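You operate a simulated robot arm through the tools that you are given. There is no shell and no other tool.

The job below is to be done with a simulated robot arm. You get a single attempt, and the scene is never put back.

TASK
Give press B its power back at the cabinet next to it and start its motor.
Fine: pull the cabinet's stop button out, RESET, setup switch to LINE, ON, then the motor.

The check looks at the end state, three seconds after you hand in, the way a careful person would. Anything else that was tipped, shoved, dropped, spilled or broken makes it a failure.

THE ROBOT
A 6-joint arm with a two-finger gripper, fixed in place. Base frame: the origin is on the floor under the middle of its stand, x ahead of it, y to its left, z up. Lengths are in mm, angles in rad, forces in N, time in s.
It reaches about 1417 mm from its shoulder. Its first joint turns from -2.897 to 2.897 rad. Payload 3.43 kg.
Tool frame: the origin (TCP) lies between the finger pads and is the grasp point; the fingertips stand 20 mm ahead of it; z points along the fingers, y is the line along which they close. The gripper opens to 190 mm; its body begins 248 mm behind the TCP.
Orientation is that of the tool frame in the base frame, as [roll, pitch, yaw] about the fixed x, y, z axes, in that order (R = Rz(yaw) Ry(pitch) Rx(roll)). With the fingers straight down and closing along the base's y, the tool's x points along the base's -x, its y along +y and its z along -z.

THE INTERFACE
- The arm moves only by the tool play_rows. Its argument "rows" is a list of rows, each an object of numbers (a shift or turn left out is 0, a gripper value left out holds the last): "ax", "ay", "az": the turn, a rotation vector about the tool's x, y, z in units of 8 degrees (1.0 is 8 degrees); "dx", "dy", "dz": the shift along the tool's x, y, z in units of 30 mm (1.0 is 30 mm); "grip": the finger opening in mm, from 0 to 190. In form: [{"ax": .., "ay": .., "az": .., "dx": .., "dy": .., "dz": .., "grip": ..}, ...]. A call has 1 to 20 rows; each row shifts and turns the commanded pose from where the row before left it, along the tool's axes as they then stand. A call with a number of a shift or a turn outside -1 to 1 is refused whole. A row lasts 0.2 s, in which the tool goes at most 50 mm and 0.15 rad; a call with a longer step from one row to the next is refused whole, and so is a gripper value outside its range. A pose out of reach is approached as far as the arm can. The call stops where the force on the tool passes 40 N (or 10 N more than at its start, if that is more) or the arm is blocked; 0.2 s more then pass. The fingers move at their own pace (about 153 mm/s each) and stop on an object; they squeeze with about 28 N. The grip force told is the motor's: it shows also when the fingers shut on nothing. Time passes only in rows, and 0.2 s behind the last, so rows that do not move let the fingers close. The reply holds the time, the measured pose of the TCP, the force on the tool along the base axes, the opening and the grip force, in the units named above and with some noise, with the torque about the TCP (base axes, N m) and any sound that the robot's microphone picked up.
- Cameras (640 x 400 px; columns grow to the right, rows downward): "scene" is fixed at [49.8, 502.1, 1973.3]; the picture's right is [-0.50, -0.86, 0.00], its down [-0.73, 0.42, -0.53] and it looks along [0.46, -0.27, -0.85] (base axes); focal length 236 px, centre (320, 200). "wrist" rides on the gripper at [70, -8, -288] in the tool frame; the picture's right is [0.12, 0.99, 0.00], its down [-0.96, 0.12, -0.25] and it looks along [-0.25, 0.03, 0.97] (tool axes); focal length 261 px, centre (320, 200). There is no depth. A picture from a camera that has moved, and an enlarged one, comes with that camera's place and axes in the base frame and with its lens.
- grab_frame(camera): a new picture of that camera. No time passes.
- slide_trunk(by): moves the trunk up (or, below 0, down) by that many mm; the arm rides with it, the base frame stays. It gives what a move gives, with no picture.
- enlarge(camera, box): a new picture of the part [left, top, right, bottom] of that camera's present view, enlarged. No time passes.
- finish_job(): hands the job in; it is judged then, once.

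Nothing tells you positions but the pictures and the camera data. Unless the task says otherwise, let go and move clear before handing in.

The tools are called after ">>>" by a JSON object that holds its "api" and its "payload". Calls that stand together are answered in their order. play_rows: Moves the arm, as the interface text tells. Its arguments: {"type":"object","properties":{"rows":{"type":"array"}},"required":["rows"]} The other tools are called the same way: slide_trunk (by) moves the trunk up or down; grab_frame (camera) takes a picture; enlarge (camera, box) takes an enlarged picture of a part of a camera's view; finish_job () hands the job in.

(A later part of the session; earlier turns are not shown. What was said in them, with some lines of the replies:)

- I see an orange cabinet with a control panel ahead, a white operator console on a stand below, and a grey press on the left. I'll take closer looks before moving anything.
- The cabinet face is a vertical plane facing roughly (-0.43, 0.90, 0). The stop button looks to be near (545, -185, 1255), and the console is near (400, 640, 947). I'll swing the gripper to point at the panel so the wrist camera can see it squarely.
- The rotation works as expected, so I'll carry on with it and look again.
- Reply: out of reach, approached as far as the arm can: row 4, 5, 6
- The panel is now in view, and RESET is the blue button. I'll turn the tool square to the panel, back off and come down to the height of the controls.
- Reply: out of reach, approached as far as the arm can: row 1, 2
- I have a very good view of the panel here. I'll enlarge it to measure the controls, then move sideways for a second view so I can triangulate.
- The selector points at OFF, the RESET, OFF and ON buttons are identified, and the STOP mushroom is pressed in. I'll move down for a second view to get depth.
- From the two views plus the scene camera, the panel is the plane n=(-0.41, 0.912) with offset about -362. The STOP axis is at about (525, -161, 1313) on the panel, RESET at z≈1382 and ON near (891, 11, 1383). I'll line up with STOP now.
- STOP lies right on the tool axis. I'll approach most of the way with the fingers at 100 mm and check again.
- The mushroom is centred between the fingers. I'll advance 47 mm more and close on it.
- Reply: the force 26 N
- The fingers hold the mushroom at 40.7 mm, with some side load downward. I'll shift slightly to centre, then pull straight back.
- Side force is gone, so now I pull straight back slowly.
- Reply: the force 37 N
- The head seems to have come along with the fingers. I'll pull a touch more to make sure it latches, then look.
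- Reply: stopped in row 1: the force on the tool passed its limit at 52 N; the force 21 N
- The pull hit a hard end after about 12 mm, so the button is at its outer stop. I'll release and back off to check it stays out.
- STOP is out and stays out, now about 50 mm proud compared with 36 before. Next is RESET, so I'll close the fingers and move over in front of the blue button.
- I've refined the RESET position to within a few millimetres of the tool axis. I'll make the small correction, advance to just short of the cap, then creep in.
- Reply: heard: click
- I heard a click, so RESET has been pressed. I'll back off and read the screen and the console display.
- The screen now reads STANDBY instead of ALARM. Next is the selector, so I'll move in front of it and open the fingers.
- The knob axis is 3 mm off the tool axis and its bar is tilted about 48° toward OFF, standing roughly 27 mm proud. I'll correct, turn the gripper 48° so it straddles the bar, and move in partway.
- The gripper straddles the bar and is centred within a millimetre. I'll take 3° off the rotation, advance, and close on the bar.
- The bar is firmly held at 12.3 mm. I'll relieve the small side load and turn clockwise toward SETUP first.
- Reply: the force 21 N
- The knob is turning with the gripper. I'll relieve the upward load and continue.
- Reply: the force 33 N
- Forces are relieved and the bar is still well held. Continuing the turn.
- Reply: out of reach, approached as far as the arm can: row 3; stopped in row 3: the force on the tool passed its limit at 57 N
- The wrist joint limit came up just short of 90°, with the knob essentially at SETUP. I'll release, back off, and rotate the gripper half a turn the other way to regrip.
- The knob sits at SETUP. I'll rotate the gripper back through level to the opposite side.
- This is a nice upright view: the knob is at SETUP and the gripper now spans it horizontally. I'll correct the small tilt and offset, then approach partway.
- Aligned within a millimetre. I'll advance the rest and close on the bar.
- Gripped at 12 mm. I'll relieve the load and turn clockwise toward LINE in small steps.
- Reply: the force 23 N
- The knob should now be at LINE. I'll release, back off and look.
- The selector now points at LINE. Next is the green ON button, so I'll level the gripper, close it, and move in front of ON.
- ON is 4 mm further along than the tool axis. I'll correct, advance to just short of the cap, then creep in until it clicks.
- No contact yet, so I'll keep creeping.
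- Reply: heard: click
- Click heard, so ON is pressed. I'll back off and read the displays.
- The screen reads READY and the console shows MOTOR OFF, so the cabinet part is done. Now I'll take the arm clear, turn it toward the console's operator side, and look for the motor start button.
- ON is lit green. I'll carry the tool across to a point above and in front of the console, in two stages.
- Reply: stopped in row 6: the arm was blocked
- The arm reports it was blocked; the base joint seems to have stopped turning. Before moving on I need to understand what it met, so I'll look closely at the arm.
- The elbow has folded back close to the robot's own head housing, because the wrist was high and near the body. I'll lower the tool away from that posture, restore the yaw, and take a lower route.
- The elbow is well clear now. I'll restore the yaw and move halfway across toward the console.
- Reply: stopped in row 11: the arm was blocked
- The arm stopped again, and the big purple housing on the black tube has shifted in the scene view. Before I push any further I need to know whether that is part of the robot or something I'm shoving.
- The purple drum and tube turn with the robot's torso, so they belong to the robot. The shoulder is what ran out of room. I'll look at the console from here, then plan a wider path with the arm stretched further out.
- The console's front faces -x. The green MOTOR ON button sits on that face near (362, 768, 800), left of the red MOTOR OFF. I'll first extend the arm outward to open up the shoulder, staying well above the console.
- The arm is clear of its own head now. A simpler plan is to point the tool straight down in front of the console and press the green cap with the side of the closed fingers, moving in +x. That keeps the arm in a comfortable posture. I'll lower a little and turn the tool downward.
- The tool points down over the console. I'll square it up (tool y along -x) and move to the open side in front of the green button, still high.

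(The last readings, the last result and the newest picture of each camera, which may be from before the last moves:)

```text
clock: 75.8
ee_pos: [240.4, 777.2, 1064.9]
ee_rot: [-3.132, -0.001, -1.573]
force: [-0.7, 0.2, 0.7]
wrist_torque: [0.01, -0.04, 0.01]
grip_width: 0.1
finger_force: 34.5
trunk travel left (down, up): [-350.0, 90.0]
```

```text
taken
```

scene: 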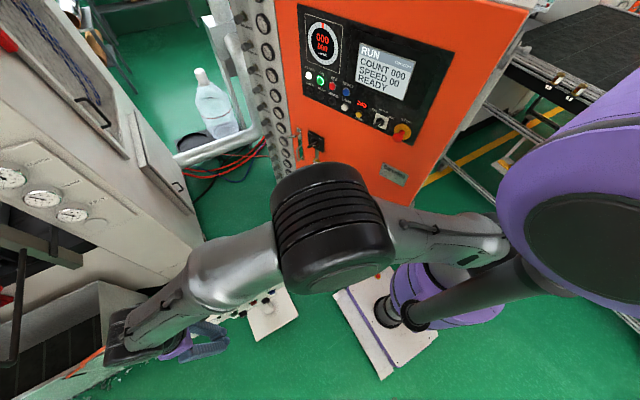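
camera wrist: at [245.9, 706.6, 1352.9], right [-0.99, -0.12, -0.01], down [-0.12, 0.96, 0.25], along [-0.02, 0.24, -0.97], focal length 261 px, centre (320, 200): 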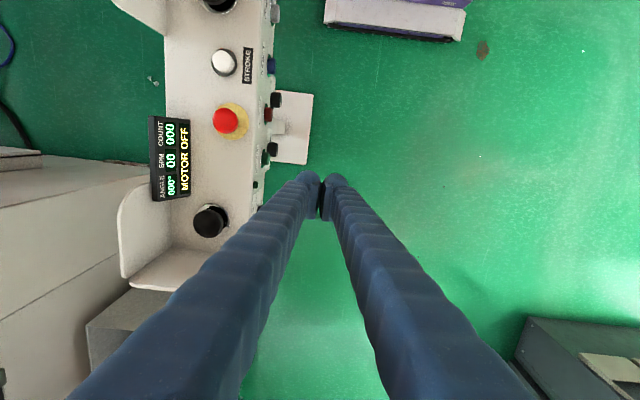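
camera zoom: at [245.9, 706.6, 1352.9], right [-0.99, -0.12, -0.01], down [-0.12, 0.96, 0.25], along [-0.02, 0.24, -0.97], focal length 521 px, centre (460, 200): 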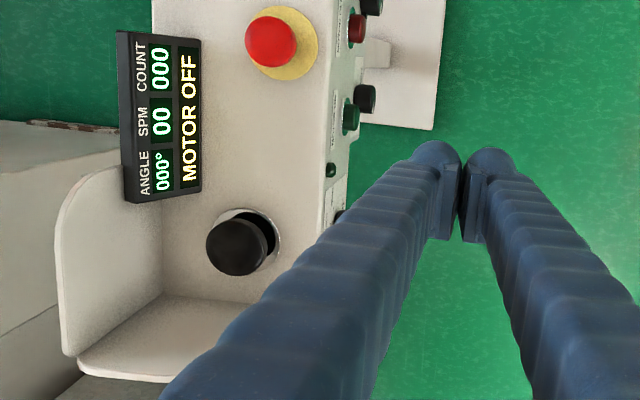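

From three views the green cap is at about (356–376, 777, 767). The nearest selector is well below it, at z≈690. I'll descend in front of the face with about 45 mm clearance and check.

>>> {"api": "play_rows", "payload": {"rows": [{"dz": 0.5}, {"dz": 1}, {"dz": 1}, {"dz": 1}, {"dz": 1}, {"dz": 1}, {"dz": 1}, {"dz": 0.5}, {}]}}

>>> {"api": "grab_frame", "payload": {"camera": "wrist"}}

>>> {"api": "enlarge", "payload": {"camera": "wrist", "box": [180, 80, 320, 260]}}

>>> {"api": "enlarge", "payload": {"camera": "scene", "box": [100, 220, 300, 360]}}

```text
clock: 77.8
ee_pos: [242.8, 774.4, 853.0]
ee_rot: [-3.134, 0.001, -1.573]
force: [0.2, 0.0, 0.2]
wrist_torque: [0.03, -0.01, 0.0]
grip_width: 0.0
finger_force: 34.2
trunk travel left (down, up): [-350.0, 90.0]
```

```text
taken
camera wrist: at [248.1, 704.4, 1140.9], right [-0.99, -0.12, -0.01], down [-0.12, 0.96, 0.25], along [-0.02, 0.24, -0.97], focal length 261 px, centre (320, 200)
```

wrist: 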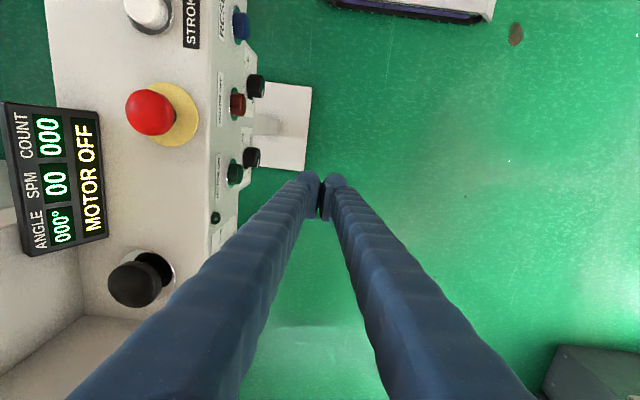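

```text
2.22 times, centred on (250, 170) of wrist
camera zoom: at [248.1, 704.4, 1140.9], right [-0.99, -0.12, -0.01], down [-0.12, 0.96, 0.25], along [-0.02, 0.24, -0.97], focal length 579 px, centre (476, 267)
```

zoom: 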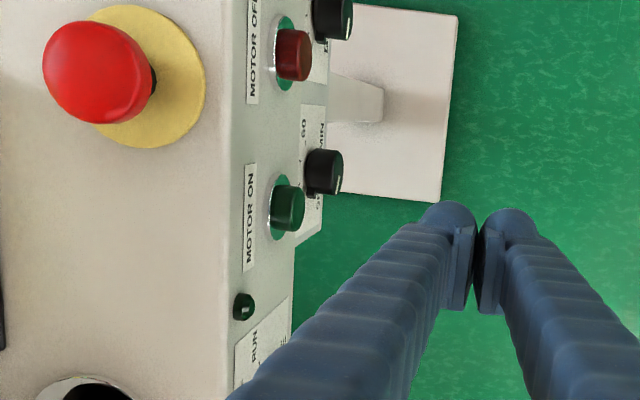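

```text
2.86 times, centred on (200, 290) of scene
camera zoom: at [49.8, 502.1, 1973.3], right [-0.5, -0.86, 0.0], down [-0.73, 0.42, -0.53], along [0.46, -0.27, -0.85], focal length 675 px, centre (663, -57)
```

zoom: 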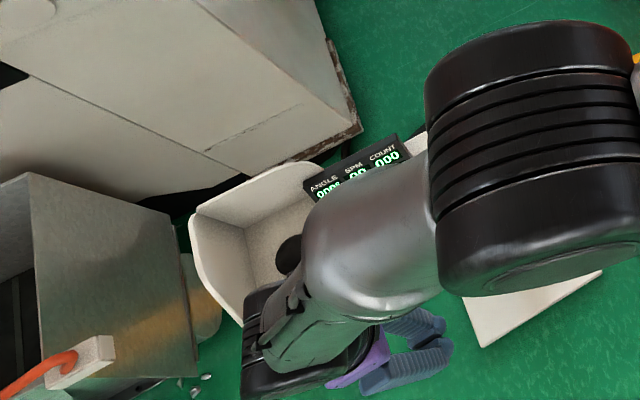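

The position is confirmed: green cap front at x≈358, y≈777, z≈762. I'll descend to button height, then approach sideways toward it.

>>> {"api": "play_rows", "payload": {"rows": [{"dz": 0.7, "dx": -0.05}, {"dz": 1}, {"dz": 0.8}, {"dz": 0.45}, {}, {"dy": -0.6}, {"dy": -0.8}, {"dy": -0.5}, {}]}}

>>> {"api": "grab_frame", "payload": {"camera": "wrist"}}

>>> {"api": "enlarge", "payload": {"camera": "wrist", "box": [220, 120, 360, 240]}}

```text
clock: 79.8
ee_pos: [303.4, 776.7, 765.2]
ee_rot: [-3.133, -0.003, -1.571]
force: [-0.5, -1.0, -0.2]
wrist_torque: [-0.02, 0.01, 0.01]
grip_width: 0.1
finger_force: 34.3
trunk travel left (down, up): [-350.0, 90.0]
```

```text
taken
camera wrist: at [308.2, 707.6, 1052.5], right [-0.99, -0.12, -0.01], down [-0.12, 0.96, 0.25], along [-0.02, 0.24, -0.97], focal length 261 px, centre (320, 200)
```

wrist: 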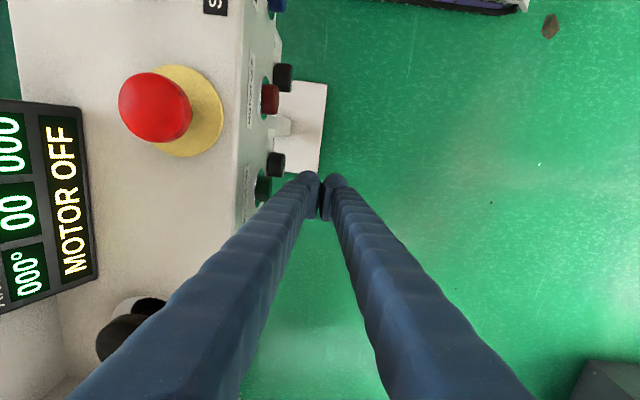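

```text
3.33 times, centred on (290, 180) of wrist
camera zoom: at [308.2, 707.6, 1052.5], right [-0.99, -0.12, -0.01], down [-0.12, 0.96, 0.25], along [-0.02, 0.24, -0.97], focal length 869 px, centre (420, 267)
```

zoom: 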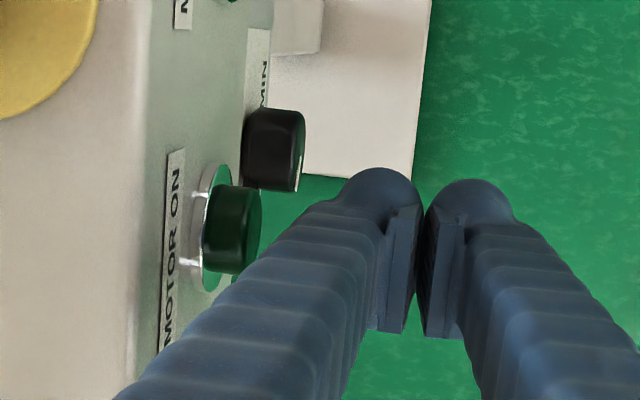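

The finger is level with the cap, and the selector is far below. I'll creep in +x until I hear the click.

>>> {"api": "play_rows", "payload": {"rows": [{"dy": -0.3}, {"dy": -0.2}, {"dy": -0.1}, {}]}}

>>> {"api": "enlarge", "payload": {"camera": "wrist", "box": [220, 120, 360, 240]}}

```text
clock: 80.8
ee_pos: [320.4, 776.8, 764.1]
ee_rot: [-3.133, -0.004, -1.571]
force: [-0.5, -0.1, -0.3]
wrist_torque: [0.02, 0.01, 0.02]
grip_width: 0.1
finger_force: 34.3
trunk travel left (down, up): [-350.0, 90.0]
```

```text
3.33 times, centred on (290, 180) of wrist
camera zoom: at [326.1, 706.5, 1052.6], right [-0.99, -0.12, -0.01], down [-0.12, 0.96, 0.25], along [-0.02, 0.24, -0.97], focal length 869 px, centre (420, 267)
```

zoom: 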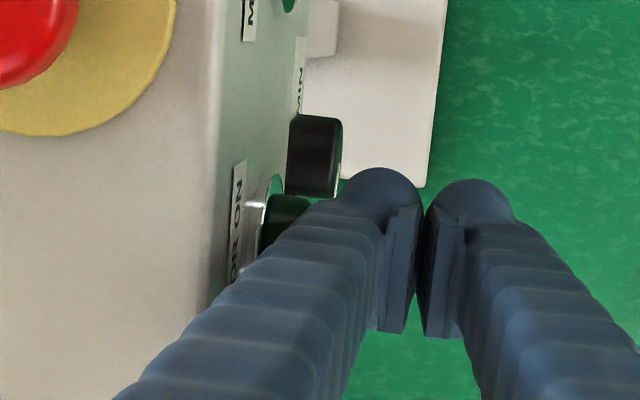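

>>> {"api": "play_rows", "payload": {"rows": [{"dy": -0.1}, {"dy": -0.1}, {}]}}

```text
clock: 81.6
ee_pos: [325.6, 776.6, 764.3]
ee_rot: [-3.131, -0.002, -1.573]
force: [-0.5, -0.8, -0.3]
wrist_torque: [-0.01, 0.05, 0.01]
grip_width: 0.1
finger_force: 34.8
trunk travel left (down, up): [-350.0, 90.0]
```

>>> {"api": "play_rows", "payload": {"rows": [{"dy": -0.1}, {"dy": -0.1}, {}]}}

```text
clock: 82.4
ee_pos: [330.5, 777.7, 764.5]
ee_rot: [-3.133, -0.003, -1.571]
force: [-2.3, 1.3, -1.1]
wrist_torque: [-0.01, 0.0, 0.04]
grip_width: 0.0
finger_force: 34.0
trunk travel left (down, up): [-350.0, 90.0]
```

A light force of -2 N in x suggests contact, so I'll continue gently.

>>> {"api": "play_rows", "payload": {"rows": [{"dy": -0.08}, {"dy": -0.08}, {}]}}

>>> {"api": "enlarge", "payload": {"camera": "wrist", "box": [220, 120, 360, 240]}}

```text
clock: 83.2
ee_pos: [334.8, 777.1, 764.6]
ee_rot: [-3.134, -0.001, -1.571]
force: [-13.5, 0.6, -2.1]
wrist_torque: [0.0, 0.01, -0.03]
grip_width: 0.0
finger_force: 34.1
trunk travel left (down, up): [-350.0, 90.0]
heard: click
```

```text
3.33 times, centred on (290, 180) of wrist
camera zoom: at [339.9, 706.9, 1052.7], right [-0.99, -0.12, -0.01], down [-0.12, 0.96, 0.24], along [-0.02, 0.24, -0.97], focal length 869 px, centre (420, 267)
```

zoom: 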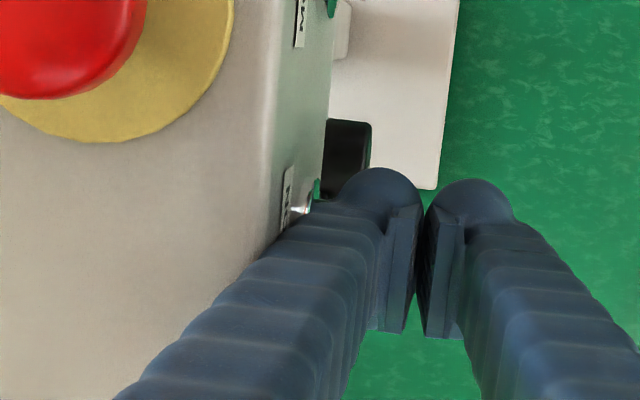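

Click heard. I'll back off in -x and read the display.

>>> {"api": "play_rows", "payload": {"rows": [{"dy": 0.2}, {"dy": 0.6}, {"dy": 0.8}, {"dy": 0.8}, {}]}}

>>> {"api": "grab_frame", "payload": {"camera": "wrist"}}

>>> {"api": "grab_frame", "payload": {"camera": "scene"}}

```text
clock: 84.4
ee_pos: [263.1, 778.1, 763.7]
ee_rot: [-3.132, -0.002, -1.571]
force: [-0.3, 0.4, 0.1]
wrist_torque: [0.0, 0.0, 0.02]
grip_width: 0.2
finger_force: 34.5
trunk travel left (down, up): [-350.0, 90.0]
```

```text
taken
camera wrist: at [268.5, 707.4, 1051.5], right [-0.99, -0.12, -0.01], down [-0.12, 0.96, 0.25], along [-0.02, 0.24, -0.97], focal length 261 px, centre (320, 200)
```

wrist: 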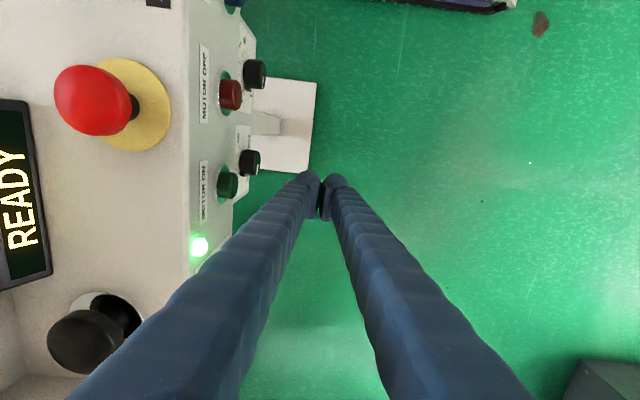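

```text
taken
```

scene: 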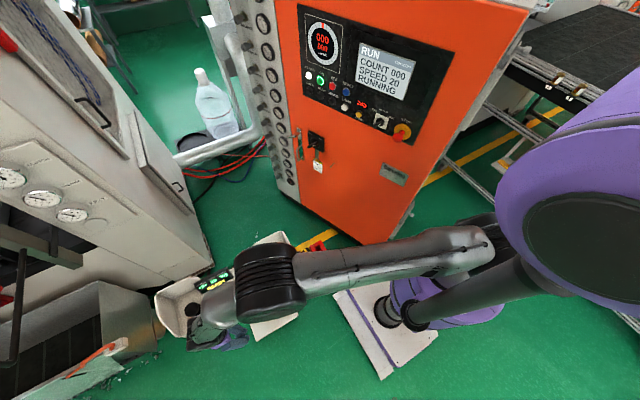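

The motor lamp is green, the console reads READY, and the cabinet shows RUNNING. I'll raise the arm straight up and clear, then check everything.

>>> {"api": "play_rows", "payload": {"rows": [{"dz": -0.5}, {"dz": -1}, {"dz": -1}, {"dz": -1}, {"dz": -1}, {"dz": -1}, {"dz": -1}, {"dz": -1}, {"dz": -1}, {"dz": -1}, {"dz": -0.5}, {}, {}]}}

>>> {"api": "grab_frame", "payload": {"camera": "wrist"}}

>>> {"api": "enlarge", "payload": {"camera": "scene", "box": [290, 0, 450, 150]}}

>>> {"api": "grab_frame", "payload": {"camera": "scene"}}

```text
clock: 87.2
ee_pos: [259.9, 777.2, 1061.6]
ee_rot: [-3.132, -0.002, -1.573]
force: [-0.6, 0.3, -0.2]
wrist_torque: [0.0, 0.01, 0.03]
grip_width: 0.0
finger_force: 34.4
trunk travel left (down, up): [-350.0, 90.0]
```

```text
taken
camera wrist: at [265.0, 706.9, 1349.3], right [-0.99, -0.12, -0.01], down [-0.12, 0.96, 0.25], along [-0.02, 0.24, -0.97], focal length 261 px, centre (320, 200)
```

wrist: 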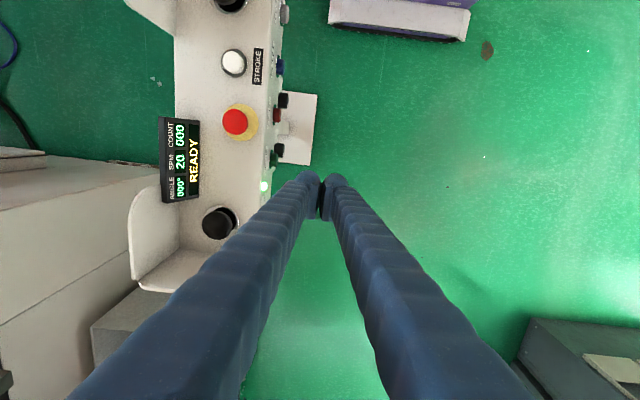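

```text
2.67 times, centred on (370, 75) of scene
camera zoom: at [49.8, 502.1, 1973.3], right [-0.5, -0.86, 0.0], down [-0.73, 0.42, -0.53], along [0.46, -0.27, -0.85], focal length 630 px, centre (187, 533)
```

zoom: 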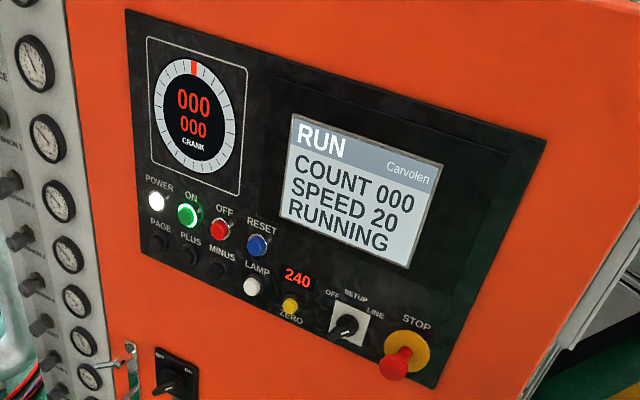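

```text
taken
```

scene: 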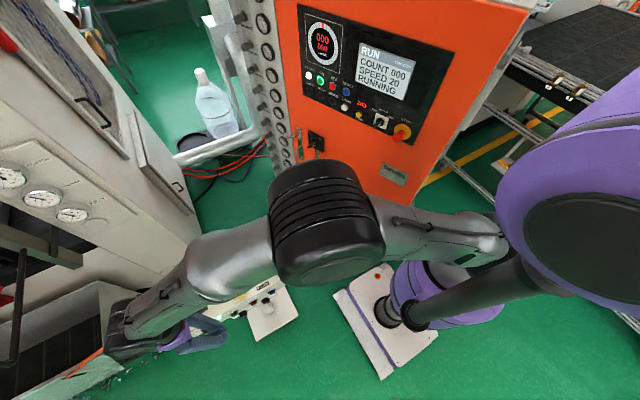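

The cabinet reads RUNNING with the stop button out, the selector at LINE and ON lit. The console reads READY at 20 SPM with its motor lamp on. Nothing else looks disturbed and the arm is clear, so I'm handing in.

>>> {"api": "finish_job", "payload": {}}

```text
The job is handed in.
```

Press B has its power back and its motor is running. The cabinet screen shows RUNNING at speed 20, and the console shows READY with its motor lamp lit.

I worked through your order:

1. **Stop button:** pulled out on the cabinet, and it stayed out.
2. **RESET:** pressed. The screen went from ALARM to STANDBY.
3. **Setup switch:** turned from OFF through SETUP to LINE.
4. **ON:** pressed. It lit green and the screen went to READY.
5. **Motor:** MOTOR ON pressed on the console front.

On the way from the cabinet to the console, the arm was blocked twice. It seems to have pressed against the robot's own head housing, which shifted and then went back to its original position once I moved away. In the last pictures nothing else looked moved, and the arm is raised clear of the console.
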